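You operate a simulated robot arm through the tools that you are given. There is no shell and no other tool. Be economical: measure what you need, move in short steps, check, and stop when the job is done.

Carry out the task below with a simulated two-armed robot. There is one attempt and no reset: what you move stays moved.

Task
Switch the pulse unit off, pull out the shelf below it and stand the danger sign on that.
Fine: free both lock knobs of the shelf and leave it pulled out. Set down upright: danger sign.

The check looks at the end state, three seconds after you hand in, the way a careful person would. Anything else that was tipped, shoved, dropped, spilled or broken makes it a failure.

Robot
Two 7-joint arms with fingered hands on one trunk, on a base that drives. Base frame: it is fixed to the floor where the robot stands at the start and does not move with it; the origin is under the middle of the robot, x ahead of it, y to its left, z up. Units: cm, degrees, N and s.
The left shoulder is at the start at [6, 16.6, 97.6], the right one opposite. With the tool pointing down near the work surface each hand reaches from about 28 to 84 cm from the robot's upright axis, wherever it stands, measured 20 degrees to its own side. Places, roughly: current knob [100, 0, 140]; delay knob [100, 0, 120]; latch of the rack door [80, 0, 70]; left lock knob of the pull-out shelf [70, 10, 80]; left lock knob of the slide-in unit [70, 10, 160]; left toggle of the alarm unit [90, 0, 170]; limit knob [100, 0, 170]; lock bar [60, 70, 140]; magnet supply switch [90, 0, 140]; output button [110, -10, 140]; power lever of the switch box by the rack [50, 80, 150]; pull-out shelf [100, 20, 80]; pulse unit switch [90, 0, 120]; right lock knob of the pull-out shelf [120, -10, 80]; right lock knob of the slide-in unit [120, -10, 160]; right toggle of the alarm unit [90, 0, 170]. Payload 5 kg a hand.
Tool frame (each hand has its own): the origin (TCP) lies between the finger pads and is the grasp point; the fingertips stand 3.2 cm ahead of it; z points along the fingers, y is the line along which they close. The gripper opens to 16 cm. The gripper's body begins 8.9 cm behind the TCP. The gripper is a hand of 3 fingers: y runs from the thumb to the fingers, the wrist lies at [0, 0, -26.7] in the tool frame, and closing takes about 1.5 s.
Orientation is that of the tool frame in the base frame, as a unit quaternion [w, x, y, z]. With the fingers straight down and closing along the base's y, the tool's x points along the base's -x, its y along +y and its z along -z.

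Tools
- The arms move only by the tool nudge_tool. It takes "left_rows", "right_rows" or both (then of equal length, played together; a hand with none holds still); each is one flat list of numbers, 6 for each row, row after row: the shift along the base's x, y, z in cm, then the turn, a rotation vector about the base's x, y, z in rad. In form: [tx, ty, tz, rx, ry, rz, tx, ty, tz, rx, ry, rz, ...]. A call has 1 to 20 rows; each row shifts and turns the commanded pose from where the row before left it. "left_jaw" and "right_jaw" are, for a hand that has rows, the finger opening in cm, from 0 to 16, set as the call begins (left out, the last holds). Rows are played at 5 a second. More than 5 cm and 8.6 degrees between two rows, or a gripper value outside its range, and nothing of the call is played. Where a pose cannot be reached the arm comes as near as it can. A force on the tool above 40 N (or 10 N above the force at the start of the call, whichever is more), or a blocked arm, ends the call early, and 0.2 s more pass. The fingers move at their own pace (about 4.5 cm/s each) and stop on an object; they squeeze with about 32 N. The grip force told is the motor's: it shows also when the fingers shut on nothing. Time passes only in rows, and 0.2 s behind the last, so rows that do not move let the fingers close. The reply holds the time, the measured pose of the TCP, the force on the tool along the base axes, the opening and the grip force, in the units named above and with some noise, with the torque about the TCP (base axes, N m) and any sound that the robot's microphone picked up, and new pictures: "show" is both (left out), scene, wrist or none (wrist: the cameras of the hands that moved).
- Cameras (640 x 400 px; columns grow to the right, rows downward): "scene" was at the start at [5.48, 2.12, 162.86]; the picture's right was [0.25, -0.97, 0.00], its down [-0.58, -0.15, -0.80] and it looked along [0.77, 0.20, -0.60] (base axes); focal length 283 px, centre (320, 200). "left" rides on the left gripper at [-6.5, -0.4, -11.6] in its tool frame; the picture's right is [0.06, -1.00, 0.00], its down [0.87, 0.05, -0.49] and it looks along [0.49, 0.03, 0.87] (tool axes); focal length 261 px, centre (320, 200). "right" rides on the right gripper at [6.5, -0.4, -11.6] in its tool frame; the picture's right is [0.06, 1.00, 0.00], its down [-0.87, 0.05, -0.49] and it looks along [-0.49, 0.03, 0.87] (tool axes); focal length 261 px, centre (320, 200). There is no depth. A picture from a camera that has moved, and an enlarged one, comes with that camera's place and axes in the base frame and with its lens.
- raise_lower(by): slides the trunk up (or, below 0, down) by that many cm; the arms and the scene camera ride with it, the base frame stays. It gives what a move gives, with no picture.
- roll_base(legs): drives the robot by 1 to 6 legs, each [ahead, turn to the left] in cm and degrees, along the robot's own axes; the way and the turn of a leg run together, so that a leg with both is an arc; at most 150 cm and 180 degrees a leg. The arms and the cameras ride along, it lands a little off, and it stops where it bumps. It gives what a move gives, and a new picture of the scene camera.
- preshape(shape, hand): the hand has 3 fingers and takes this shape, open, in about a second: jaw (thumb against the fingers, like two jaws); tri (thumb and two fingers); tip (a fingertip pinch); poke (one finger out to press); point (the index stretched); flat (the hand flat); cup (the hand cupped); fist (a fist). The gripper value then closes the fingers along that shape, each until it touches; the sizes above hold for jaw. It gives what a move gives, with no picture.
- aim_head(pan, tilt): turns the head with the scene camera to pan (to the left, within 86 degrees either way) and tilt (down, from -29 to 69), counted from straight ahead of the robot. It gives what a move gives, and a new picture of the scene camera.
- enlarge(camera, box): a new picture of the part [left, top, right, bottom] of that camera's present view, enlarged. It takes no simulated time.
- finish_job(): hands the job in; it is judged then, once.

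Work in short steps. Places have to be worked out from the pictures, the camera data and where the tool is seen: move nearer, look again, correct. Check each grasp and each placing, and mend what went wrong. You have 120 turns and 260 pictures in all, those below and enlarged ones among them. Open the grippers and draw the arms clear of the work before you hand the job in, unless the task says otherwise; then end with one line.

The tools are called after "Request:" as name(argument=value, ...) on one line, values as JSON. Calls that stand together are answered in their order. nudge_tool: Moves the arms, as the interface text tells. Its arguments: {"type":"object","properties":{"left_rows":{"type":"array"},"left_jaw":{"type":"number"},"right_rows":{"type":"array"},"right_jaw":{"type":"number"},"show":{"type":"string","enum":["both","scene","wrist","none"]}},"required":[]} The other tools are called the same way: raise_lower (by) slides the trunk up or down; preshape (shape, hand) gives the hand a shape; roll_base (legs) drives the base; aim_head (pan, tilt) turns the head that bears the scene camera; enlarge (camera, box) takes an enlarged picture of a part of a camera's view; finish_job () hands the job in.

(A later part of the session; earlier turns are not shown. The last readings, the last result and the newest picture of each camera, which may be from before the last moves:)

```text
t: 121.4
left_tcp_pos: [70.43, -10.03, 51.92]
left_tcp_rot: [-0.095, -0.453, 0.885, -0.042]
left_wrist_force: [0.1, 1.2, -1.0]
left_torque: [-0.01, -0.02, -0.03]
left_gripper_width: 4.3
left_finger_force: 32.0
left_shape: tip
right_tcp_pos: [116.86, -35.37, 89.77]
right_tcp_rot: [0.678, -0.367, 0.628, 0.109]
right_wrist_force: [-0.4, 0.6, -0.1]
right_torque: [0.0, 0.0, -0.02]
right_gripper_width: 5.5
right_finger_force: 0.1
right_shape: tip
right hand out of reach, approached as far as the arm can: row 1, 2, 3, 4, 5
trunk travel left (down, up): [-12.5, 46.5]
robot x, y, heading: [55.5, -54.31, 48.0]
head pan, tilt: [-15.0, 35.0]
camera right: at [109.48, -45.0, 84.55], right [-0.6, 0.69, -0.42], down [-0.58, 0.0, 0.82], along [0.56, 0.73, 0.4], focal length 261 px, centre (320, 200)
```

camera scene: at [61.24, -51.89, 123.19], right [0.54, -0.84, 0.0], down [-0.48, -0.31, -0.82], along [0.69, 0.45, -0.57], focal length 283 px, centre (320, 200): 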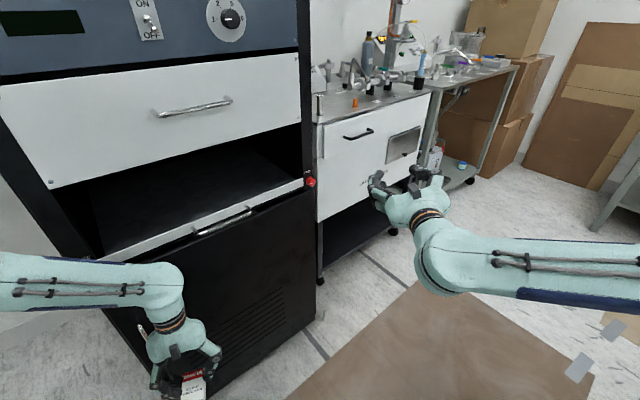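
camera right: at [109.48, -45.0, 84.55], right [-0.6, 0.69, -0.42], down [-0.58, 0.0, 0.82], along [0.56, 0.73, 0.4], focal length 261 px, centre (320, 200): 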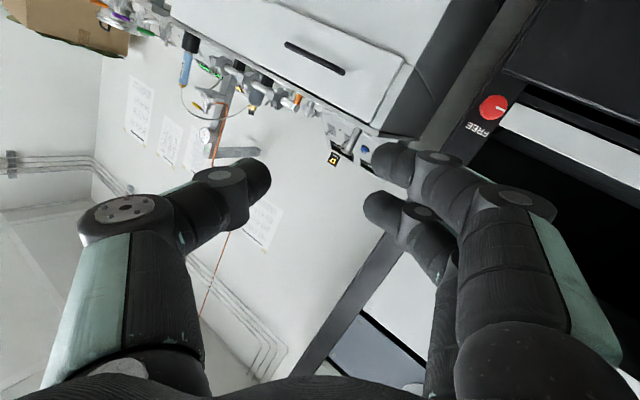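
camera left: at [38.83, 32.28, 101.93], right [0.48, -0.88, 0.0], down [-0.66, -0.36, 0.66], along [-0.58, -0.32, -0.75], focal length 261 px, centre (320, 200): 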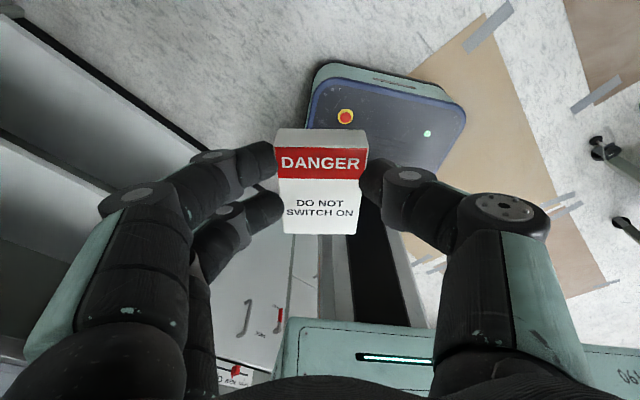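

This roll direction hits a wrist limit. I'll use the other roll (+20°) while yawing to face the rack instead.

Request:
nudge_tool(right_rows=[0, 0.5, -0.5, 0.0666, 0.08, 0.07, 0, 0.5, -1.5, 0.0666, 0.08, 0.07, 0, 1, -1.5, 0.0666, 0.08, 0.07, -0.3, 1, -1.5, 0.0666, 0.08, 0.07, -0.3, 1, -1.5, 0.0666, 0.08, 0.07, -0.3, 1, -1.5, 0.0666, 0.08, 0.07, -0.3, 1, -1.5, 0.0666, 0.08, 0.07])

```text
t: 123.0
left_tcp_pos: [70.38, -9.96, 51.82]
left_tcp_rot: [-0.096, -0.453, 0.885, -0.042]
left_wrist_force: [0.4, -0.4, -0.3]
left_torque: [-0.01, 0.01, 0.01]
left_gripper_width: 4.31
left_finger_force: 32.2
left_shape: tip
right_tcp_pos: [115.82, -29.46, 80.32]
right_tcp_rot: [0.499, -0.299, 0.64, 0.502]
right_wrist_force: [0.0, -0.6, -0.6]
right_torque: [-0.02, 0.0, 0.02]
right_gripper_width: 5.51
right_finger_force: 0.1
right_shape: tip
trunk travel left (down, up): [-12.5, 46.5]
robot x, y, heading: [55.85, -54.38, 47.8]
head pan, tilt: [-15.0, 35.0]
camera scene: at [61.21, -51.89, 123.2], right [0.54, -0.84, 0.0], down [-0.48, -0.31, -0.82], along [0.69, 0.45, -0.57], focal length 283 px, centre (320, 200)
camera right: at [110.04, -39.59, 74.1], right [-0.9, 0.33, 0.28], down [0.06, -0.55, 0.83], along [0.43, 0.77, 0.47], focal length 261 px, centre (320, 200)
```

scene: 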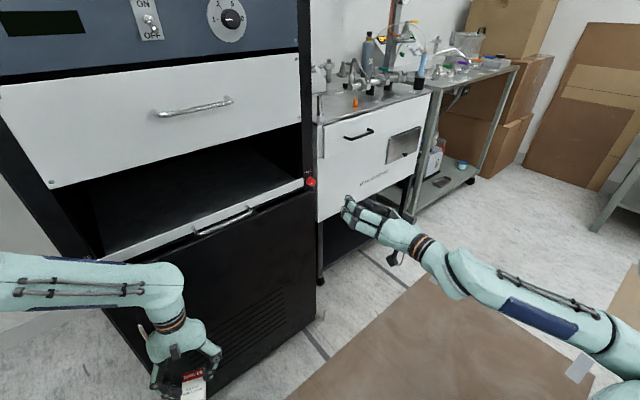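
right: 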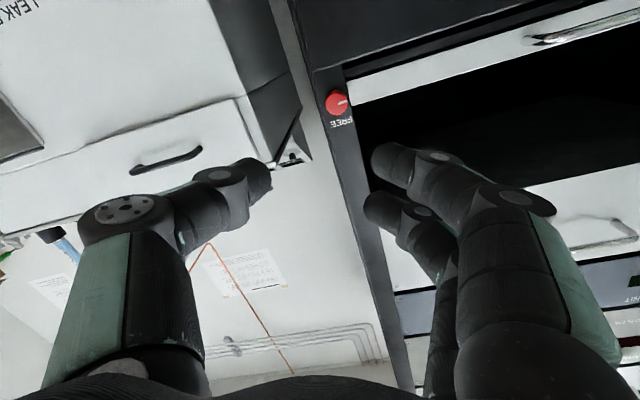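

The hand faces the knob squarely. The knob is at (120, -11, 79.2): 2.3 cm left and 1.1 cm below the axis. I'll correct and advance to about 7 cm from it.

Request:
nudge_tool(right_rows=[-1.1, 0.4, -0.6, 0, 0, 0, -1.06, 0.4, -0.55, 0, 0, 0, 1.37, 3.77, 0, 0, 0, 0, 1.37, 3.77, 0, 0, 0, 0, 1.37, 3.77, 0, 0, 0, 0], right_jaw=4.6, show="wrist")

```text
t: 124.2
left_tcp_pos: [70.33, -9.95, 51.85]
left_tcp_rot: [-0.095, -0.454, 0.885, -0.043]
left_wrist_force: [-0.4, -0.9, 0.6]
left_torque: [0.05, -0.01, 0.05]
left_gripper_width: 4.32
left_finger_force: 31.8
left_shape: tip
right_tcp_pos: [118.25, -17.48, 79.71]
right_tcp_rot: [0.498, -0.301, 0.641, 0.501]
right_wrist_force: [0.4, -0.9, 0.9]
right_torque: [0.01, 0.0, -0.02]
right_gripper_width: 4.63
right_finger_force: 0.1
right_shape: tip
right hand out of reach, approached as far as the arm can: row 5
trunk travel left (down, up): [-12.5, 46.5]
robot x, y, heading: [55.99, -54.51, 48.1]
head pan, tilt: [-15.0, 35.0]
camera right: at [112.47, -27.69, 73.43], right [-0.9, 0.32, 0.28], down [0.07, -0.54, 0.84], along [0.42, 0.78, 0.47], focal length 261 px, centre (320, 200)
```

right: 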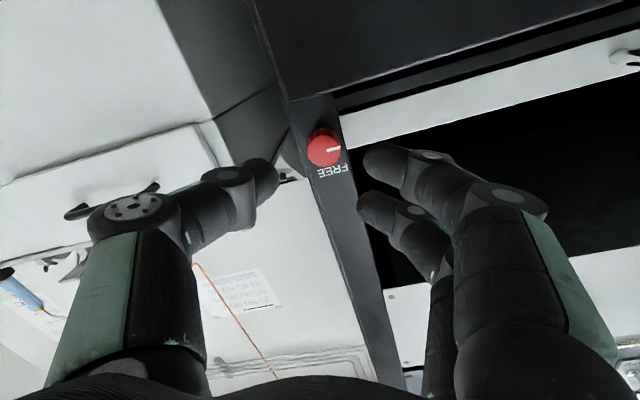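

The arm is at full stretch. I'll draw the left hand (with the sign) back from the rack, then drive the base 6 cm forward.

Request:
nudge_tool(left_rows=[-1.5, -2.5, 0, 0, 0, 0, -1.5, -2.5, 0, 0, 0, 0, -1.5, -2.5, 0, 0, 0, 0], right_rows=[-0.7, -1.9, 0, 0, 0, 0, -0.7, -1.9, 0, 0, 0, 0, 0, 0, 0, 0, 0, 0], show="none")

Request:
roll_base(legs=[[6, 0]])

Request:
enlarge(camera="right", box=[0, 0, 640, 400])

```text
t: 125.0
left_tcp_pos: [65.85, -17.45, 51.78]
left_tcp_rot: [-0.095, -0.454, 0.885, -0.042]
left_wrist_force: [0.7, 0.6, 0.4]
left_torque: [-0.04, 0.01, 0.01]
left_gripper_width: 4.33
left_finger_force: 31.9
left_shape: tip
right_tcp_pos: [116.76, -21.41, 79.58]
right_tcp_rot: [0.5, -0.299, 0.64, 0.501]
right_wrist_force: [-0.1, -0.6, -0.3]
right_torque: [0.01, -0.02, 0.02]
right_gripper_width: 4.65
right_finger_force: 0.1
right_shape: tip
trunk travel left (down, up): [-12.5, 46.5]
robot x, y, heading: [55.79, -54.74, 48.0]
head pan, tilt: [-15.0, 35.0]
```

```text
t: 126.0
left_tcp_pos: [69.99, -12.9, 51.93]
left_tcp_rot: [-0.095, -0.453, 0.885, -0.041]
left_wrist_force: [1.0, 0.6, -0.1]
left_torque: [0.01, -0.01, 0.03]
left_gripper_width: 4.31
left_finger_force: 31.8
left_shape: tip
right_tcp_pos: [120.81, -16.92, 79.56]
right_tcp_rot: [0.5, -0.299, 0.64, 0.501]
right_wrist_force: [0.7, -0.5, 0.2]
right_torque: [-0.03, -0.01, -0.01]
right_gripper_width: 4.64
right_finger_force: 0.0
right_shape: tip
trunk travel left (down, up): [-12.5, 46.5]
robot x, y, heading: [59.81, -49.7, 47.9]
head pan, tilt: [-15.0, 35.0]
camera scene: at [65.26, -47.42, 123.19], right [0.54, -0.84, 0.0], down [-0.48, -0.31, -0.82], along [0.69, 0.45, -0.57], focal length 283 px, centre (320, 200)
```

scene: 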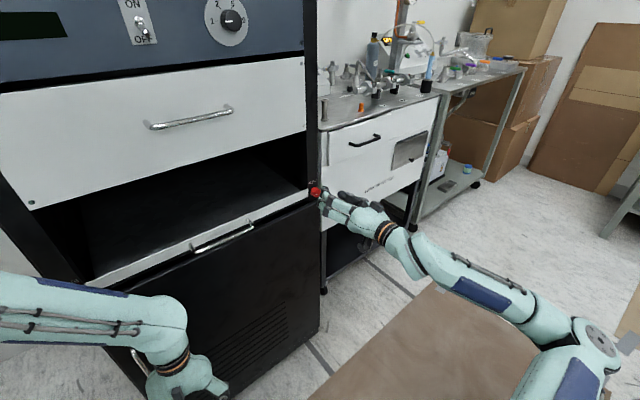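

```text
1.00 times, centred on (320, 200) of right (not enlarged: the box is as wide or as high as the picture)
camera zoom: at [115.05, -27.06, 73.41], right [-0.9, 0.33, 0.28], down [0.06, -0.55, 0.83], along [0.43, 0.77, 0.47], focal length 261 px, centre (320, 200)
```

zoom: 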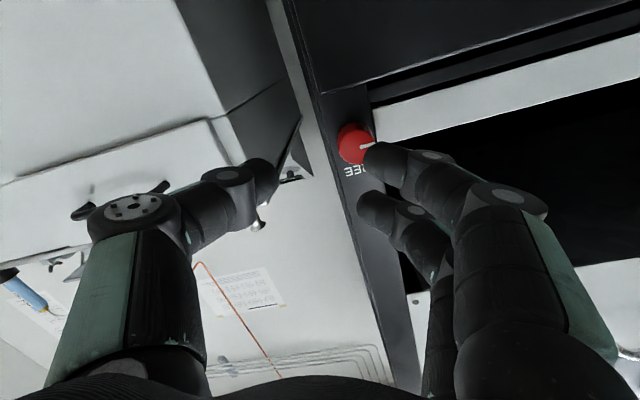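

The knob is 2.5 cm left of the tool axis. I'll shift left, advance 2 cm and check.

Request:
nudge_tool(right_rows=[-1.2, 0.43, 0, 0, 0, 0, -1.15, 0.43, -0.1, 0, 0, 0, 0.6, 1.65, 0, 0, 0, 0], show="wrist")

```text
t: 126.8
left_tcp_pos: [69.86, -12.9, 51.85]
left_tcp_rot: [-0.095, -0.453, 0.885, -0.043]
left_wrist_force: [0.0, 0.1, -0.1]
left_torque: [0.02, 0.01, -0.01]
left_gripper_width: 4.31
left_finger_force: 31.9
left_shape: tip
right_tcp_pos: [119.83, -14.89, 80.55]
right_tcp_rot: [0.497, -0.301, 0.641, 0.501]
right_wrist_force: [0.2, 0.6, 1.2]
right_torque: [0.0, -0.03, -0.02]
right_gripper_width: 4.61
right_finger_force: 0.1
right_shape: tip
right hand out of reach, approached as far as the arm can: row 2, 3
trunk travel left (down, up): [-12.5, 46.5]
robot x, y, heading: [59.71, -49.88, 48.0]
head pan, tilt: [-15.0, 35.0]
camera right: at [114.15, -25.2, 74.25], right [-0.9, 0.32, 0.28], down [0.07, -0.54, 0.84], along [0.42, 0.78, 0.47], focal length 261 px, centre (320, 200)
```

right: 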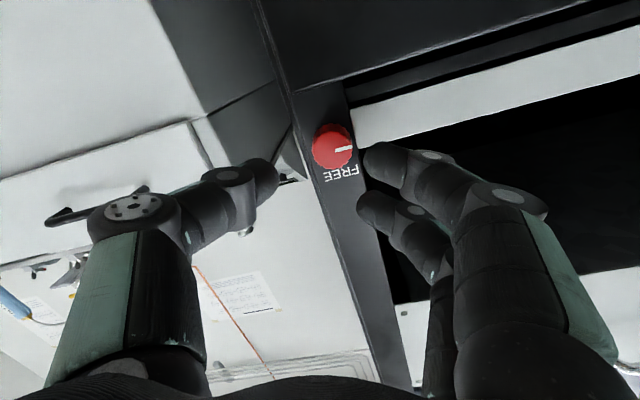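

The limit seems to come from the hand's yaw relative to the robot. I'll pull the hand back and right to compensate, then turn the base 14° left so the hand points straighter.

Request:
nudge_tool(right_rows=[0.2, -3, -0.3, 0, 0, 0, 1, -4, -0.4, 0, 0, 0, 2, -4, -0.4, 0, 0, 0, 2, -4, 0, 0, 0, 0], show="none")

Request:
roll_base(legs=[[0, 13]])

Request:
enlarge(camera="right", box=[0, 0, 640, 400])

```text
t: 127.8
left_tcp_pos: [69.85, -12.94, 51.76]
left_tcp_rot: [-0.095, -0.454, 0.885, -0.042]
left_wrist_force: [-0.4, 0.1, 0.2]
left_torque: [-0.02, 0.03, 0.03]
left_gripper_width: 4.31
left_finger_force: 32.0
left_shape: tip
right_tcp_pos: [124.99, -29.83, 79.18]
right_tcp_rot: [0.5, -0.298, 0.641, 0.501]
right_wrist_force: [-0.7, 0.2, -0.6]
right_torque: [-0.02, 0.0, 0.01]
right_gripper_width: 4.6
right_finger_force: 0.2
right_shape: tip
trunk travel left (down, up): [-12.5, 46.5]
robot x, y, heading: [60.16, -49.7, 47.8]
head pan, tilt: [-15.0, 35.0]
```

```text
t: 129.0
left_tcp_pos: [61.37, -11.59, 51.82]
left_tcp_rot: [-0.09, -0.55, 0.829, -0.053]
left_wrist_force: [0.8, 0.2, -1.1]
left_torque: [-0.01, 0.04, 0.02]
left_gripper_width: 4.28
left_finger_force: 31.9
left_shape: tip
right_tcp_pos: [118.94, -15.65, 79.09]
right_tcp_rot: [0.44, -0.369, 0.602, 0.555]
right_wrist_force: [0.2, -0.2, -0.2]
right_torque: [0.02, 0.02, -0.01]
right_gripper_width: 4.63
right_finger_force: 0.1
right_shape: tip
trunk travel left (down, up): [-12.5, 46.5]
robot x, y, heading: [59.85, -49.99, 60.7]
head pan, tilt: [-15.0, 35.0]
camera scene: at [64.55, -46.27, 123.19], right [0.72, -0.69, 0.0], down [-0.4, -0.41, -0.82], along [0.57, 0.59, -0.57], focal length 283 px, centre (320, 200)
```

scene: 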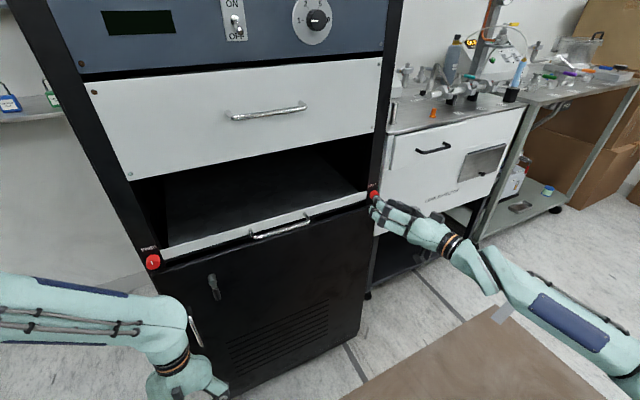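

```text
1.00 times, centred on (320, 200) of right (not enlarged: the box is as wide or as high as the picture)
camera zoom: at [115.64, -26.98, 72.98], right [-0.95, 0.12, 0.28], down [0.18, -0.52, 0.83], along [0.24, 0.85, 0.47], focal length 261 px, centre (320, 200)
```

zoom: 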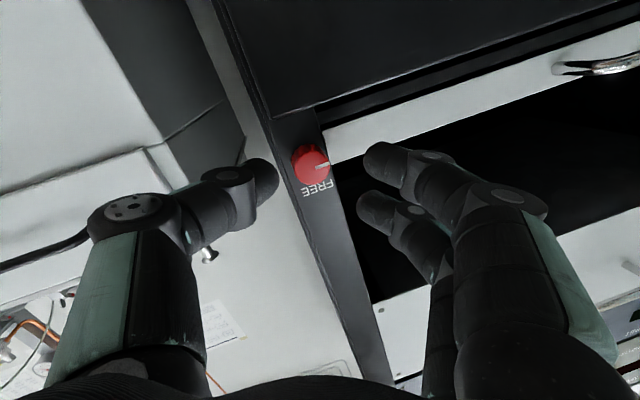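

Now I'll yaw the hand back to az 70° (−13°) and check the centring on the knob.

Request:
nudge_tool(right_rows=[-0.4, -1, 0, 0, 0, -0.113, 0, 0, 0, 0, 0, -0.113], show="wrist")

```text
t: 129.6
left_tcp_pos: [61.36, -11.65, 51.76]
left_tcp_rot: [-0.09, -0.55, 0.829, -0.053]
left_wrist_force: [0.1, 0.3, 0.0]
left_torque: [0.02, 0.0, -0.03]
left_gripper_width: 4.28
left_finger_force: 32.3
left_shape: tip
right_tcp_pos: [118.57, -16.85, 79.29]
right_tcp_rot: [0.501, -0.298, 0.64, 0.501]
right_wrist_force: [-0.4, -1.1, 0.4]
right_torque: [-0.01, 0.01, 0.01]
right_gripper_width: 4.62
right_finger_force: 0.0
right_shape: tip
trunk travel left (down, up): [-12.5, 46.5]
robot x, y, heading: [59.88, -50.08, 60.8]
head pan, tilt: [-15.0, 35.0]
camera right: at [112.83, -26.98, 72.99], right [-0.9, 0.33, 0.28], down [0.06, -0.55, 0.83], along [0.43, 0.77, 0.47], focal length 261 px, centre (320, 200)
```

right: 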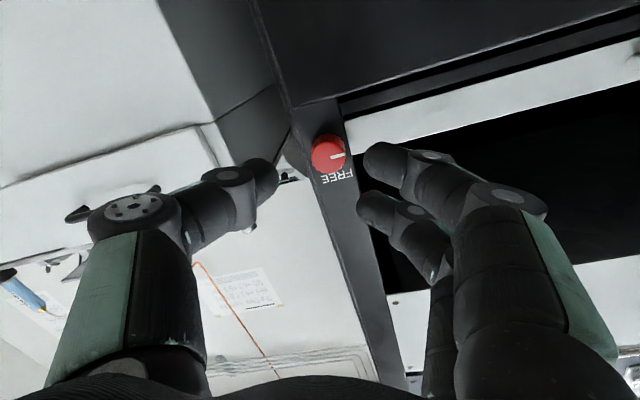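

Nearly centred: only 0.7 cm left is needed. I'll correct and advance onto the knob.

Request:
nudge_tool(right_rows=[-0.66, 0.24, 0, 0, 0, 0, 0.51, 1.41, 0, 0, 0, 0, 0.51, 1.41, 0, 0, 0, 0, 0.34, 0.94, 0, 0, 0, 0, 0.2, 0.5, 0, 0, 0, 0], show="wrist")

```text
t: 130.8
left_tcp_pos: [61.29, -11.6, 52.01]
left_tcp_rot: [-0.09, -0.551, 0.828, -0.052]
left_wrist_force: [0.0, -0.3, -1.1]
left_torque: [0.02, -0.02, 0.0]
left_gripper_width: 4.29
left_finger_force: 31.8
left_shape: tip
right_tcp_pos: [120.12, -12.61, 79.86]
right_tcp_rot: [0.497, -0.301, 0.641, 0.501]
right_wrist_force: [0.8, -0.7, 0.8]
right_torque: [0.04, 0.01, -0.01]
right_gripper_width: 4.59
right_finger_force: 0.1
right_shape: tip
right hand out of reach, approached as far as the arm can: row 3, 4
trunk travel left (down, up): [-12.5, 46.5]
robot x, y, heading: [59.96, -50.07, 61.2]
head pan, tilt: [-15.0, 35.0]
camera right: at [114.32, -22.93, 73.76], right [-0.9, 0.32, 0.28], down [0.07, -0.54, 0.84], along [0.42, 0.78, 0.47], focal length 261 px, centre (320, 200)
```

right: 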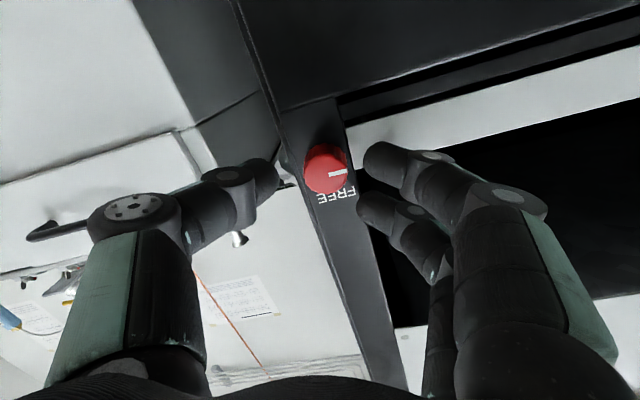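

The reach limit is the wrist bend toward az 70°. I'll approach the knob obliquely instead (hand az 50°), which relaxes the wrist.

Request:
nudge_tool(right_rows=[-1.4, -3.8, -0.4, 0, 0, 0, -0.9, 0.3, -0.2, 0, 0, -0.117, -0.9, 0.3, 0, 0, 0, -0.117, -0.8, 0.2, 0, 0, 0, -0.117], show="wrist")

```text
t: 131.8
left_tcp_pos: [61.35, -11.59, 51.89]
left_tcp_rot: [-0.09, -0.55, 0.828, -0.053]
left_wrist_force: [-0.3, -0.1, 0.1]
left_torque: [0.02, 0.03, 0.0]
left_gripper_width: 4.32
left_finger_force: 32.5
left_shape: tip
right_tcp_pos: [120.32, -20.23, 83.44]
right_tcp_rot: [0.535, -0.248, 0.665, 0.457]
right_wrist_force: [-0.7, 0.2, -0.9]
right_torque: [0.0, -0.03, 0.02]
right_gripper_width: 4.61
right_finger_force: 0.0
right_shape: tip
right hand out of reach, approached as far as the arm can: row 2, 3, 4
trunk travel left (down, up): [-12.5, 46.5]
robot x, y, heading: [59.74, -50.0, 60.9]
head pan, tilt: [-15.0, 35.0]
camera right: at [112.97, -29.48, 77.4], right [-0.84, 0.47, 0.28], down [-0.02, -0.54, 0.84], along [0.55, 0.7, 0.46], focal length 261 px, centre (320, 200)
```

right: 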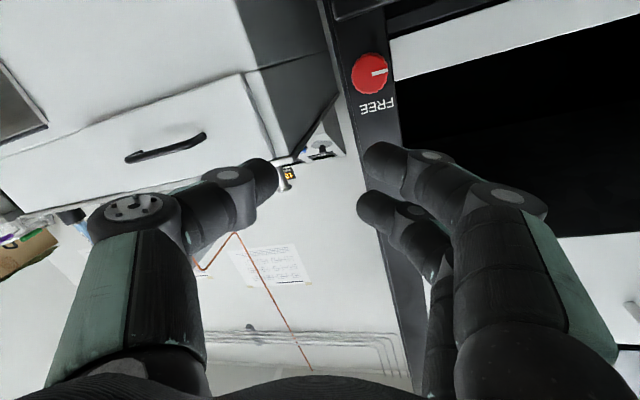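

That made it worse, so the wrist prefers the opposite yaw. I'll go to az ≈ 88° and approach from there.

Request:
nudge_tool(right_rows=[0, 0, -1, 0, 0, 0.126, 0, 0.5, -1, 0, 0, 0.126, -0.2, 1, -1, 0, 0, 0.126, -0.3, 1.5, -1, 0, 0, 0.126], show="wrist")

```text
t: 132.8
left_tcp_pos: [61.24, -11.54, 51.73]
left_tcp_rot: [-0.089, -0.551, 0.828, -0.054]
left_wrist_force: [-0.4, 0.0, -0.1]
left_torque: [0.0, -0.03, 0.04]
left_gripper_width: 4.29
left_finger_force: 31.8
left_shape: tip
right_tcp_pos: [119.21, -17.31, 79.52]
right_tcp_rot: [0.407, -0.405, 0.587, 0.571]
right_wrist_force: [-1.3, 0.0, 0.8]
right_torque: [-0.12, -0.01, -0.07]
right_gripper_width: 4.58
right_finger_force: 0.1
right_shape: tip
right hand out of reach, approached as far as the arm can: row 4
trunk travel left (down, up): [-12.5, 46.5]
robot x, y, heading: [59.59, -49.84, 60.9]
head pan, tilt: [-15.0, 35.0]
camera right: at [117.15, -28.88, 73.53], right [-0.96, 0.02, 0.28], down [0.24, -0.48, 0.84], along [0.15, 0.88, 0.46], focal length 261 px, centre (320, 200)
```

right: 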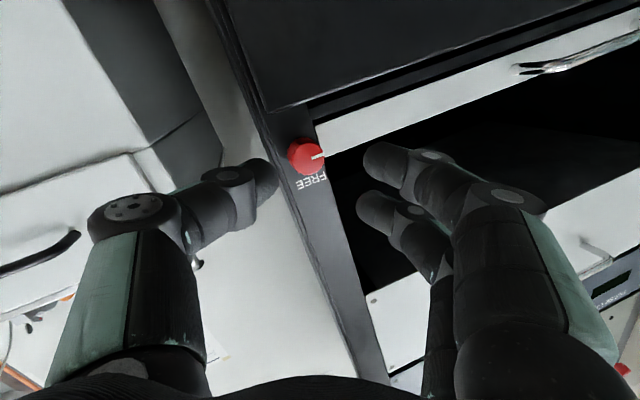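

The arm works well when the knob is straight ahead (as it was for the left one), so I'll shift the base sideways along the rack. First I'll draw the hand back, and raise the trunk to pass above the cart level while turning.

Request:
nudge_tool(right_rows=[-0.3, -4, 0, 0, 0, 0, -0.3, -4, 0, 0, 0, 0, -0.3, -4, 0, 0, 0, 0], show="none")

Request:
raise_lower(by=40)

Request:
roll_base(legs=[[0, -85]])

```text
t: 133.6
left_tcp_pos: [61.41, -11.62, 51.74]
left_tcp_rot: [-0.09, -0.55, 0.828, -0.052]
left_wrist_force: [-0.4, -0.1, -0.1]
left_torque: [-0.02, 0.02, 0.0]
left_gripper_width: 4.31
left_finger_force: 31.7
left_shape: tip
right_tcp_pos: [118.35, -29.23, 79.45]
right_tcp_rot: [0.404, -0.406, 0.583, 0.576]
right_wrist_force: [0.4, -1.2, 0.2]
right_torque: [0.01, 0.01, 0.02]
right_gripper_width: 4.59
right_finger_force: 0.1
right_shape: tip
trunk travel left (down, up): [-12.5, 46.5]
robot x, y, heading: [59.83, -49.78, 61.0]
head pan, tilt: [-15.0, 35.0]
```

```text
t: 137.5
left_tcp_pos: [61.25, -11.56, 91.92]
left_tcp_rot: [-0.09, -0.55, 0.829, -0.053]
left_wrist_force: [0.4, 0.4, 0.4]
left_torque: [-0.02, 0.0, -0.01]
left_gripper_width: 4.29
left_finger_force: 31.7
left_shape: tip
right_tcp_pos: [118.46, -29.28, 119.5]
right_tcp_rot: [0.405, -0.407, 0.582, 0.576]
right_wrist_force: [0.6, -0.7, 1.0]
right_torque: [0.0, 0.02, 0.0]
right_gripper_width: 4.58
right_finger_force: 0.0
right_shape: tip
trunk travel left (down, up): [-52.5, 6.5]
robot x, y, heading: [59.76, -50.3, 61.1]
head pan, tilt: [-15.0, 35.0]
```

```text
t: 141.6
left_tcp_pos: [98.28, -48.31, 91.77]
left_tcp_rot: [-0.102, 0.156, 0.982, 0.022]
left_wrist_force: [0.6, -0.2, -0.3]
left_torque: [0.01, -0.01, 0.0]
left_gripper_width: 4.3
left_finger_force: 31.7
left_shape: tip
right_tcp_pos: [85.29, -106.65, 119.53]
right_tcp_rot: [0.688, 0.096, 0.704, 0.15]
right_wrist_force: [0.6, 0.1, 0.2]
right_torque: [0.0, 0.01, 0.01]
right_gripper_width: 4.6
right_finger_force: 0.0
right_shape: tip
trunk travel left (down, up): [-52.5, 6.5]
robot x, y, heading: [59.62, -49.85, -24.4]
head pan, tilt: [-15.0, 35.0]
camera scene: at [63.95, -54.34, 163.19], right [-0.63, -0.77, 0.0], down [-0.44, 0.36, -0.82], along [0.63, -0.52, -0.57], focal length 283 px, centre (320, 200)
```

scene: 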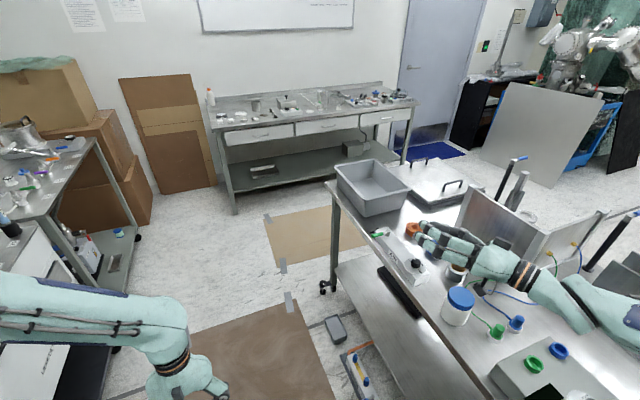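

The right hand and forearm hang over the cart near a tall fixture. Before driving forward I'll draw the right hand toward the robot's centre and up.

Request:
nudge_tool(right_rows=[0, 0, 3, 0, 0, 0, 1, 3, 3, 0, 0, 0, 1.75, 3.8, 2, 0, 0, 0, 1.75, 3.8, 1, 0, 0, 0, 1.75, 3.8, 1, 0, 0, 0, 1.75, 3.8, 0, 0, 0, 0, 1.75, 3.8, 0, 0, 0, 0], show="scene")

```text
t: 143.2
left_tcp_pos: [98.16, -48.28, 91.79]
left_tcp_rot: [-0.102, 0.156, 0.982, 0.022]
left_wrist_force: [-0.2, 0.5, -0.4]
left_torque: [-0.03, 0.02, -0.02]
left_gripper_width: 4.3
left_finger_force: 32.1
left_shape: tip
right_tcp_pos: [97.16, -87.85, 132.55]
right_tcp_rot: [0.687, 0.095, 0.705, 0.15]
right_wrist_force: [0.9, 0.3, 0.3]
right_torque: [0.0, 0.01, 0.0]
right_gripper_width: 4.6
right_finger_force: 0.2
right_shape: tip
right hand out of reach, approached as far as the arm can: row 5, 6, 7
trunk travel left (down, up): [-52.5, 6.5]
robot x, y, heading: [59.95, -50.35, -24.3]
head pan, tilt: [-15.0, 35.0]
camera scene: at [64.06, -54.25, 163.19], right [-0.63, -0.77, 0.0], down [-0.44, 0.36, -0.82], along [0.63, -0.52, -0.57], focal length 283 px, centre (320, 200)
```

scene: 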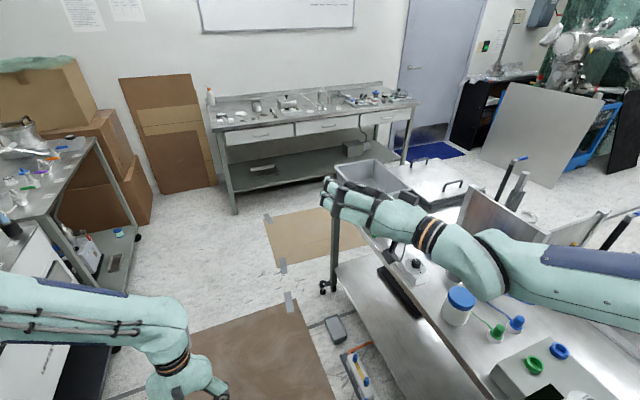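

The forearm is now at z≈130, above the fixtures. I'll drive forward 26 cm and then turn left part-way.

Request:
roll_base(legs=[[26, 0]])

Request:
roll_base(legs=[[0, 50]])

```text
t: 145.1
left_tcp_pos: [122.0, -59.08, 91.74]
left_tcp_rot: [-0.102, 0.156, 0.982, 0.023]
left_wrist_force: [0.2, -0.7, -0.6]
left_torque: [0.0, 0.02, -0.03]
left_gripper_width: 4.32
left_finger_force: 32.4
left_shape: tip
right_tcp_pos: [120.96, -98.73, 132.47]
right_tcp_rot: [0.687, 0.095, 0.705, 0.151]
right_wrist_force: [-0.3, -0.6, 0.7]
right_torque: [-0.02, -0.02, 0.02]
right_gripper_width: 4.61
right_finger_force: 0.2
right_shape: tip
trunk travel left (down, up): [-52.5, 6.5]
robot x, y, heading: [83.68, -60.62, -24.4]
head pan, tilt: [-15.0, 35.0]
camera scene: at [87.93, -65.12, 163.19], right [-0.63, -0.77, 0.0], down [-0.44, 0.36, -0.82], along [0.63, -0.52, -0.57], focal length 283 px, centre (320, 200)
```

scene: 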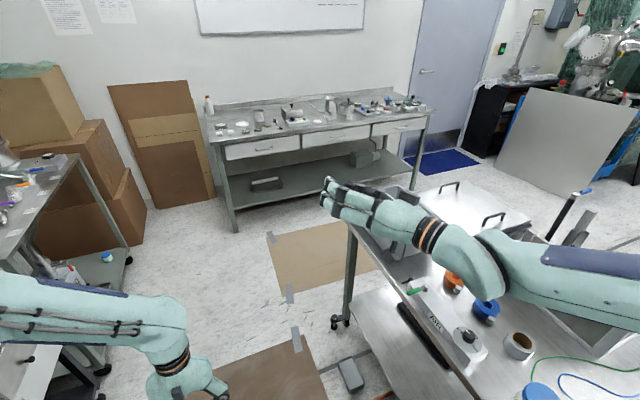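

```text
t: 147.8
left_tcp_pos: [106.98, -30.2, 91.84]
left_tcp_rot: [-0.102, -0.275, 0.956, -0.022]
left_wrist_force: [-0.8, 0.1, -0.5]
left_torque: [-0.03, -0.01, 0.03]
left_gripper_width: 4.28
left_finger_force: 31.7
left_shape: tip
right_tcp_pos: [136.58, -56.59, 132.66]
right_tcp_rot: [0.56, -0.212, 0.678, 0.426]
right_wrist_force: [0.0, -0.5, 0.1]
right_torque: [0.02, 0.02, -0.01]
right_gripper_width: 4.59
right_finger_force: 0.1
right_shape: tip
trunk travel left (down, up): [-52.5, 6.5]
robot x, y, heading: [83.52, -60.72, 26.0]
head pan, tilt: [-15.0, 35.0]
camera scene: at [89.66, -60.33, 163.19], right [0.19, -0.98, 0.0], down [-0.56, -0.11, -0.82], along [0.8, 0.15, -0.57], focal length 283 px, centre (320, 200)
```

scene: 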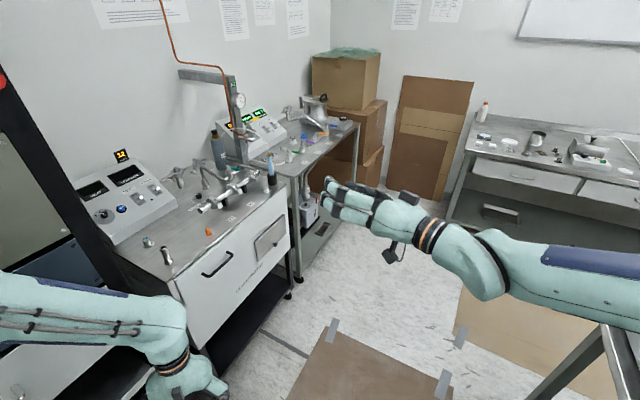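

The base is now at u≈39 along the rack. I'll turn left 38°, lower the trunk, and look.

Request:
roll_base(legs=[[0, 38]])

Request:
raise_lower(by=-40)

Request:
enlarge(camera="right", box=[0, 0, 640, 400])

```text
t: 150.1
left_tcp_pos: [83.2, -22.17, 91.79]
left_tcp_rot: [-0.088, -0.571, 0.814, -0.054]
left_wrist_force: [0.5, 0.2, -0.8]
left_torque: [0.0, -0.03, 0.01]
left_gripper_width: 4.28
left_finger_force: 31.6
left_shape: tip
right_tcp_pos: [122.86, -24.81, 132.58]
right_tcp_rot: [0.39, -0.422, 0.572, 0.585]
right_wrist_force: [0.1, -0.5, 0.2]
right_torque: [0.04, 0.0, -0.01]
right_gripper_width: 4.59
right_finger_force: 0.0
right_shape: tip
trunk travel left (down, up): [-52.5, 6.5]
robot x, y, heading: [83.3, -60.98, 63.7]
head pan, tilt: [-15.0, 35.0]
camera scene: at [88.15, -56.74, 163.19], right [0.75, -0.66, 0.0], down [-0.38, -0.43, -0.82], along [0.54, 0.62, -0.57], focal length 283 px, centre (320, 200)
```

scene: 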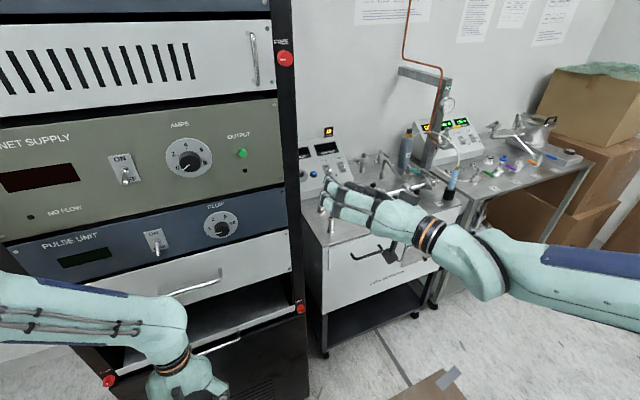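

```text
t: 153.9
left_tcp_pos: [83.22, -22.22, 51.86]
left_tcp_rot: [-0.088, -0.571, 0.814, -0.055]
left_wrist_force: [-0.2, -0.5, 0.6]
left_torque: [-0.03, 0.01, 0.01]
left_gripper_width: 4.29
left_finger_force: 32.3
left_shape: tip
right_tcp_pos: [122.85, -24.87, 92.74]
right_tcp_rot: [0.39, -0.421, 0.573, 0.585]
right_wrist_force: [-0.7, -0.3, 0.1]
right_torque: [-0.01, -0.02, 0.03]
right_gripper_width: 4.6
right_finger_force: 0.0
right_shape: tip
trunk travel left (down, up): [-12.5, 46.5]
robot x, y, heading: [83.68, -60.63, 63.7]
head pan, tilt: [-15.0, 35.0]
```

```text
1.00 times, centred on (320, 200) of right (not enlarged: the box is as wide or as high as the picture)
camera zoom: at [121.49, -36.46, 86.49], right [-0.96, -0.04, 0.28], down [0.27, -0.47, 0.84], along [0.1, 0.88, 0.46], focal length 261 px, centre (320, 200)
```

zoom: 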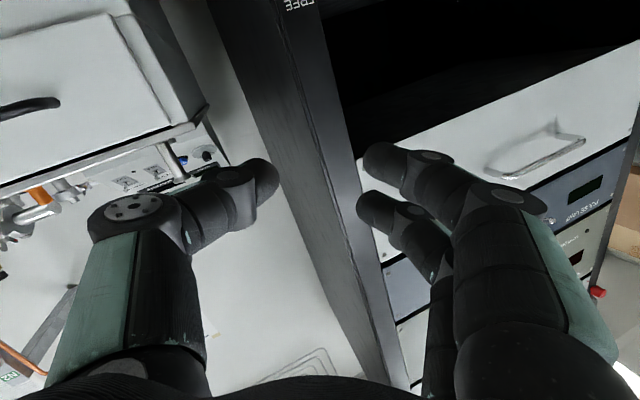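

Now I'll yaw the hand to az 70° and bring it down to knob height, about 11 cm in front of the knob.

Request:
nudge_tool(right_rows=[-1.2, 0.5, -2.7, 0, 0, -0.127, -1.2, 0.5, -2.7, 0, 0, -0.127, -1.2, 0.6, -2.7, 0, 0, -0.127, -1.2, 0.6, -2.7, 0, 0, 0, -1.2, 0.6, -2.6, 0, 0, 0], show="wrist")

```text
t: 155.1
left_tcp_pos: [83.29, -22.24, 51.95]
left_tcp_rot: [-0.088, -0.572, 0.814, -0.054]
left_wrist_force: [0.2, 0.2, 0.3]
left_torque: [0.06, -0.04, 0.0]
left_gripper_width: 4.3
left_finger_force: 32.1
left_shape: tip
right_tcp_pos: [121.17, -14.28, 86.26]
right_tcp_rot: [0.494, -0.305, 0.643, 0.5]
right_wrist_force: [-0.7, -0.5, 0.0]
right_torque: [-0.03, -0.02, 0.01]
right_gripper_width: 4.6
right_finger_force: 0.1
right_shape: tip
right hand out of reach, approached as far as the arm can: row 1, 2, 3, 4, 5
trunk travel left (down, up): [-12.5, 46.5]
robot x, y, heading: [83.5, -60.61, 63.9]
head pan, tilt: [-15.0, 35.0]
camera right: at [115.6, -24.56, 80.2], right [-0.9, 0.32, 0.28], down [0.07, -0.54, 0.84], along [0.42, 0.78, 0.46], focal length 261 px, centre (320, 200)
```

right: 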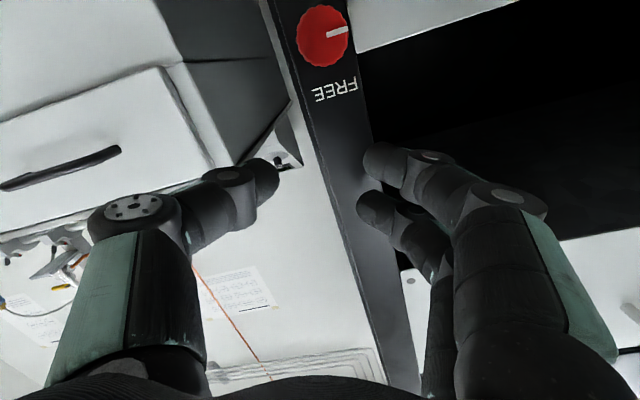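

The hand is 4 cm from the column and above the knob. I'll try backing it out 2.5 cm here before lowering the trunk the remaining 7 cm.

Request:
nudge_tool(right_rows=[-0.45, -1.2, 0.5, 0, 0, 0, -0.45, -1.2, 0.5, 0, 0, 0, -0.45, -1.2, 0.5, 0, 0, 0], show="none")

```text
t: 155.9
left_tcp_pos: [83.18, -22.24, 51.85]
left_tcp_rot: [-0.088, -0.571, 0.814, -0.055]
left_wrist_force: [0.6, -0.3, -1.0]
left_torque: [0.02, 0.02, -0.01]
left_gripper_width: 4.31
left_finger_force: 31.7
left_shape: tip
right_tcp_pos: [120.48, -15.6, 89.07]
right_tcp_rot: [0.493, -0.306, 0.642, 0.501]
right_wrist_force: [0.1, 0.2, 0.0]
right_torque: [0.02, -0.02, 0.0]
right_gripper_width: 4.59
right_finger_force: 0.0
right_shape: tip
right hand out of reach, approached as far as the arm can: row 1, 2, 3
trunk travel left (down, up): [-12.5, 46.5]
robot x, y, heading: [83.58, -60.66, 64.1]
head pan, tilt: [-15.0, 35.0]
```

Backing out works if the hand rises. One more such step, then I'll lower the trunk so the hand ends at knob height.

Request:
nudge_tool(right_rows=[-0.3, -0.8, 1.1, 0, 0, 0, -0.3, -0.8, 1.1, 0, 0, 0], show="none")

Request:
raise_lower(by=-12)

Request:
enlarge(camera="right", box=[0, 0, 640, 400])

```text
t: 156.5
left_tcp_pos: [83.31, -22.35, 51.83]
left_tcp_rot: [-0.088, -0.571, 0.814, -0.055]
left_wrist_force: [-0.1, -0.3, -0.4]
left_torque: [-0.02, -0.03, -0.03]
left_gripper_width: 4.31
left_finger_force: 32.2
left_shape: tip
right_tcp_pos: [119.97, -17.12, 91.3]
right_tcp_rot: [0.494, -0.306, 0.643, 0.5]
right_wrist_force: [-0.1, 0.2, 0.2]
right_torque: [0.03, 0.03, -0.02]
right_gripper_width: 4.57
right_finger_force: 0.2
right_shape: tip
trunk travel left (down, up): [-12.5, 46.5]
robot x, y, heading: [83.4, -60.18, 63.8]
head pan, tilt: [-15.0, 35.0]
```

```text
t: 158.0
left_tcp_pos: [83.22, -22.34, 39.79]
left_tcp_rot: [-0.088, -0.571, 0.814, -0.054]
left_wrist_force: [0.2, 0.0, 0.3]
left_torque: [-0.01, -0.04, 0.01]
left_gripper_width: 4.29
left_finger_force: 32.1
left_shape: tip
right_tcp_pos: [119.83, -17.22, 79.32]
right_tcp_rot: [0.493, -0.306, 0.642, 0.501]
right_wrist_force: [0.5, 0.5, 0.6]
right_torque: [-0.07, -0.01, -0.01]
right_gripper_width: 4.58
right_finger_force: 0.1
right_shape: tip
trunk travel left (down, up): [-0.5, 58.5]
robot x, y, heading: [83.76, -60.67, 63.8]
head pan, tilt: [-15.0, 35.0]
```

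```text
1.00 times, centred on (320, 200) of right (not enlarged: the box is as wide or as high as the picture)
camera zoom: at [114.23, -27.49, 73.3], right [-0.9, 0.32, 0.28], down [0.07, -0.54, 0.84], along [0.42, 0.78, 0.46], focal length 261 px, centre (320, 200)
```

zoom: 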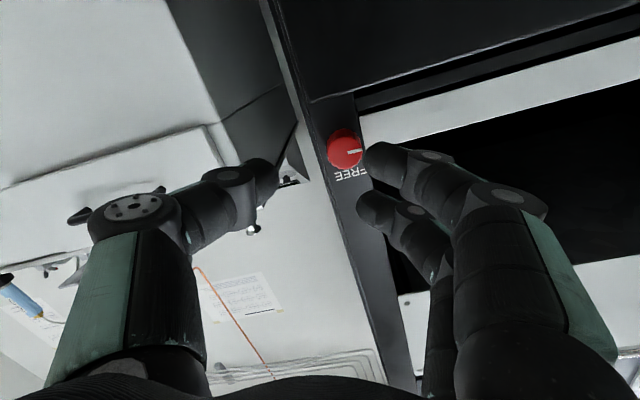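

The knob is 1.8 cm left of the axis and level. I'll shift left and advance.

Request:
nudge_tool(right_rows=[-0.87, 0.32, 0, 0, 0, 0, -0.87, 0.32, 0, 0, 0, 0, 0.51, 1.41, 0, 0, 0, 0, 0.51, 1.41, 0, 0, 0, 0, 0.45, 1.2, 0, 0, 0, 0], show="wrist")

```text
t: 159.2
left_tcp_pos: [83.34, -22.32, 39.82]
left_tcp_rot: [-0.088, -0.571, 0.814, -0.055]
left_wrist_force: [0.7, -0.1, 0.7]
left_torque: [0.01, -0.04, -0.03]
left_gripper_width: 4.28
left_finger_force: 31.6
left_shape: tip
right_tcp_pos: [119.57, -12.51, 79.38]
right_tcp_rot: [0.493, -0.306, 0.642, 0.501]
right_wrist_force: [0.2, 0.0, -0.1]
right_torque: [0.01, -0.01, -0.04]
right_gripper_width: 4.59
right_finger_force: 0.1
right_shape: tip
trunk travel left (down, up): [-0.5, 58.5]
robot x, y, heading: [83.75, -60.76, 63.8]
head pan, tilt: [-15.0, 35.0]
camera right: at [113.98, -22.86, 73.27], right [-0.9, 0.32, 0.28], down [0.08, -0.54, 0.84], along [0.42, 0.78, 0.46], focal length 261 px, centre (320, 200)
```

right: 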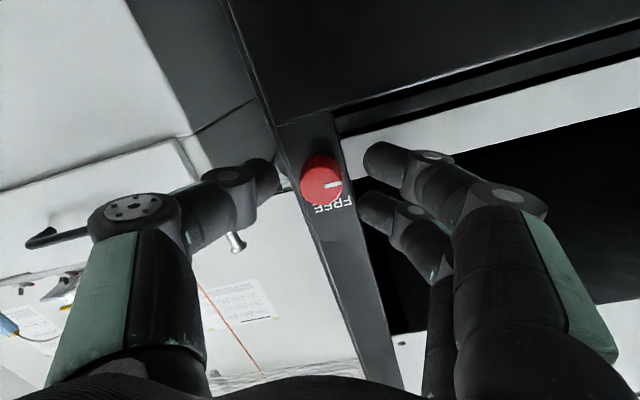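

The knob sits centred between the tips, as with the left one. I'll move in 0.3 cm and close.

Request:
nudge_tool(right_rows=[0.1, 0.3, 0, 0, 0, 0, 0, 0, 0, 0, 0, 0, 0, 0, 0, 0, 0, 0, 0, 0, 0, 0, 0, 0, 0, 0, 0, 0, 0, 0], right_jaw=1, show="wrist")

```text
t: 160.4
left_tcp_pos: [83.23, -22.22, 39.75]
left_tcp_rot: [-0.088, -0.572, 0.814, -0.055]
left_wrist_force: [0.3, 0.0, -0.8]
left_torque: [0.0, -0.03, 0.0]
left_gripper_width: 4.27
left_finger_force: 31.9
left_shape: tip
right_tcp_pos: [119.77, -12.14, 79.25]
right_tcp_rot: [0.493, -0.306, 0.642, 0.501]
right_wrist_force: [3.2, 3.2, -1.7]
right_torque: [-0.03, 0.03, -0.02]
right_gripper_width: 1.33
right_finger_force: 32.1
right_shape: tip
trunk travel left (down, up): [-0.5, 58.5]
robot x, y, heading: [83.63, -60.83, 64.1]
head pan, tilt: [-15.0, 35.0]
camera right: at [114.13, -22.54, 73.25], right [-0.9, 0.32, 0.28], down [0.08, -0.53, 0.84], along [0.42, 0.78, 0.46], focal length 261 px, centre (320, 200)
```

right: 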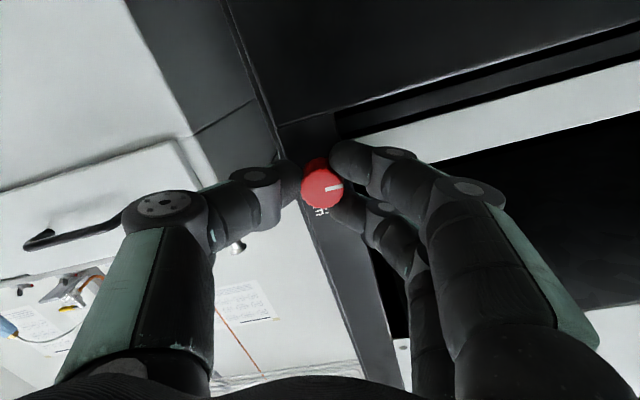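

Gripped. I'll turn clockwise (about +d) by 45° first.

Request:
nudge_tool(right_rows=[0, 0, 0, 0.0445, 0.122, 0, 0, 0, 0, 0.0445, 0.122, 0, 0, 0, 0, 0.0445, 0.122, 0, 0, 0, 0, 0.0445, 0.122, 0, 0, 0, 0, 0.0445, 0.122, 0, 0, 0, 0, 0.0445, 0.122, 0], show="wrist")

```text
t: 161.8
left_tcp_pos: [83.23, -22.2, 39.75]
left_tcp_rot: [-0.089, -0.571, 0.814, -0.054]
left_wrist_force: [-0.4, -0.7, -1.3]
left_torque: [-0.04, 0.01, -0.01]
left_gripper_width: 4.27
left_finger_force: 32.1
left_shape: tip
right_tcp_pos: [119.71, -12.13, 79.31]
right_tcp_rot: [0.266, -0.039, 0.706, 0.655]
right_wrist_force: [0.6, 3.3, -7.4]
right_torque: [-0.26, 0.06, 0.0]
right_gripper_width: 1.35
right_finger_force: 31.8
right_shape: tip
trunk travel left (down, up): [-0.5, 58.5]
robot x, y, heading: [83.62, -60.41, 63.8]
head pan, tilt: [-15.0, 35.0]
camera right: at [110.46, -21.21, 76.17], right [-0.46, 0.16, 0.88], down [0.56, -0.71, 0.42], along [0.69, 0.68, 0.24], focal length 261 px, centre (320, 200)
```

right: 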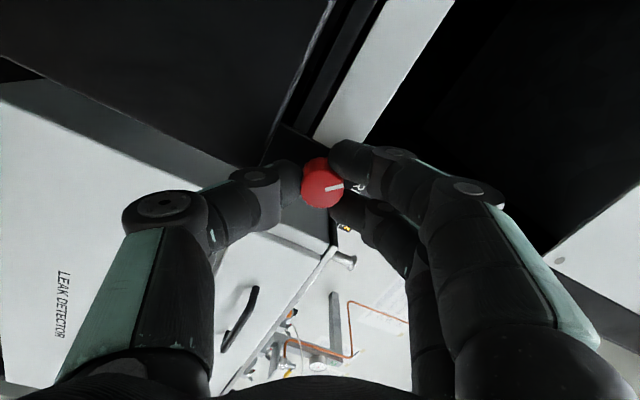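

Turning well with the mark following the hand. I'll turn 4 more rows (30°) and compare the mark with the column direction.

Request:
nudge_tool(right_rows=[0, 0, 0, 0.0445, 0.122, 0, 0, 0, 0, 0.0445, 0.122, 0, 0, 0, 0, 0.0445, 0.122, 0, 0, 0, 0, 0.0445, 0.122, 0], show="wrist")

```text
t: 162.8
left_tcp_pos: [83.17, -22.23, 39.86]
left_tcp_rot: [-0.088, -0.572, 0.814, -0.054]
left_wrist_force: [-0.3, 0.3, -0.3]
left_torque: [-0.02, -0.02, -0.01]
left_gripper_width: 4.29
left_finger_force: 32.3
left_shape: tip
right_tcp_pos: [119.68, -12.09, 79.16]
right_tcp_rot: [0.09, 0.143, 0.689, 0.705]
right_wrist_force: [-4.8, 0.7, -9.4]
right_torque: [-0.37, 0.07, 0.16]
right_gripper_width: 1.33
right_finger_force: 32.1
right_shape: tip
trunk travel left (down, up): [-0.5, 58.5]
robot x, y, heading: [83.97, -60.9, 63.8]
head pan, tilt: [-15.0, 35.0]
camera right: at [109.61, -20.89, 79.32], right [0.01, -0.02, 1.0], down [0.66, -0.75, -0.02], along [0.75, 0.66, 0.0], focal length 261 px, centre (320, 200)
```

right: 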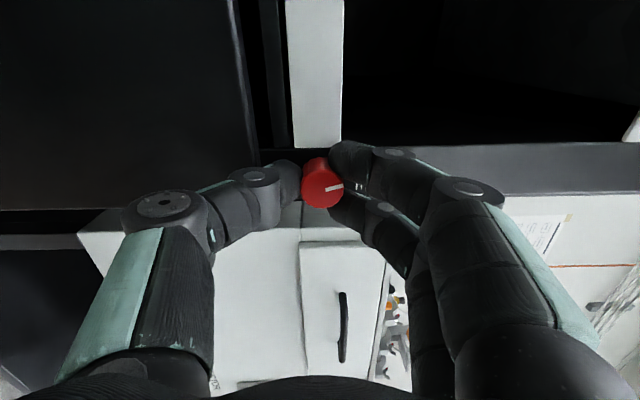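

The mark is about 10° short of straight up. One more small turn, then release and verify.

Request:
nudge_tool(right_rows=[0, 0, 0, 0.045, 0.125, 0, 0, 0, 0, 0.01, 0.03, 0], show="none")

Request:
nudge_tool(right_rows=[0, 0, 0, 0, 0, 0, 0, 0, 0, 0, 0, 0, 0, 0, 0, 0, 0, 0, -1, -2.8, 0, 0, 0, 0, -1, -2.8, 0, 0, 0, 0], right_jaw=5.5, show="none")

Request:
enlarge(camera="right", box=[220, 80, 420, 205])

```text
t: 163.4
left_tcp_pos: [83.24, -22.32, 39.91]
left_tcp_rot: [-0.087, -0.572, 0.814, -0.054]
left_wrist_force: [-0.4, -0.8, -0.1]
left_torque: [-0.02, -0.02, 0.02]
left_gripper_width: 4.27
left_finger_force: 31.9
left_shape: tip
right_tcp_pos: [119.54, -12.02, 79.31]
right_tcp_rot: [0.033, 0.2, 0.674, 0.71]
right_wrist_force: [-8.1, 0.1, -11.0]
right_torque: [-0.41, 0.12, 0.25]
right_gripper_width: 1.32
right_finger_force: 31.6
right_shape: tip
trunk travel left (down, up): [-0.5, 58.5]
robot x, y, heading: [83.38, -60.62, 64.0]
head pan, tilt: [-15.0, 35.0]
```

```text
t: 164.6
left_tcp_pos: [83.31, -22.22, 39.81]
left_tcp_rot: [-0.088, -0.571, 0.814, -0.054]
left_wrist_force: [-0.6, 0.4, -1.0]
left_torque: [-0.01, -0.02, 0.0]
left_gripper_width: 4.27
left_finger_force: 32.0
left_shape: tip
right_tcp_pos: [117.93, -16.87, 80.03]
right_tcp_rot: [0.034, 0.2, 0.675, 0.71]
right_wrist_force: [-0.1, 0.5, 0.3]
right_torque: [0.03, 0.01, -0.03]
right_gripper_width: 5.45
right_finger_force: 0.0
right_shape: tip
right hand out of reach, approached as far as the arm can: row 5
trunk travel left (down, up): [-0.5, 58.5]
robot x, y, heading: [83.44, -60.33, 63.8]
head pan, tilt: [-15.0, 35.0]
```

```text
3.20 times, centred on (320, 142) of right
camera zoom: at [107.92, -25.69, 81.13], right [0.17, -0.07, 0.98], down [0.65, -0.75, -0.16], along [0.74, 0.66, -0.08], focal length 834 px, centre (320, 384)
```

zoom: 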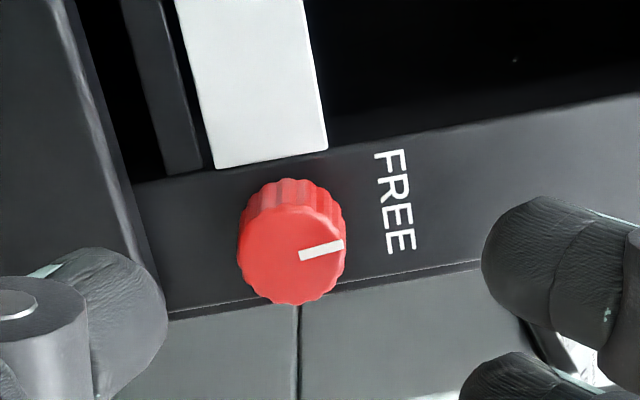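

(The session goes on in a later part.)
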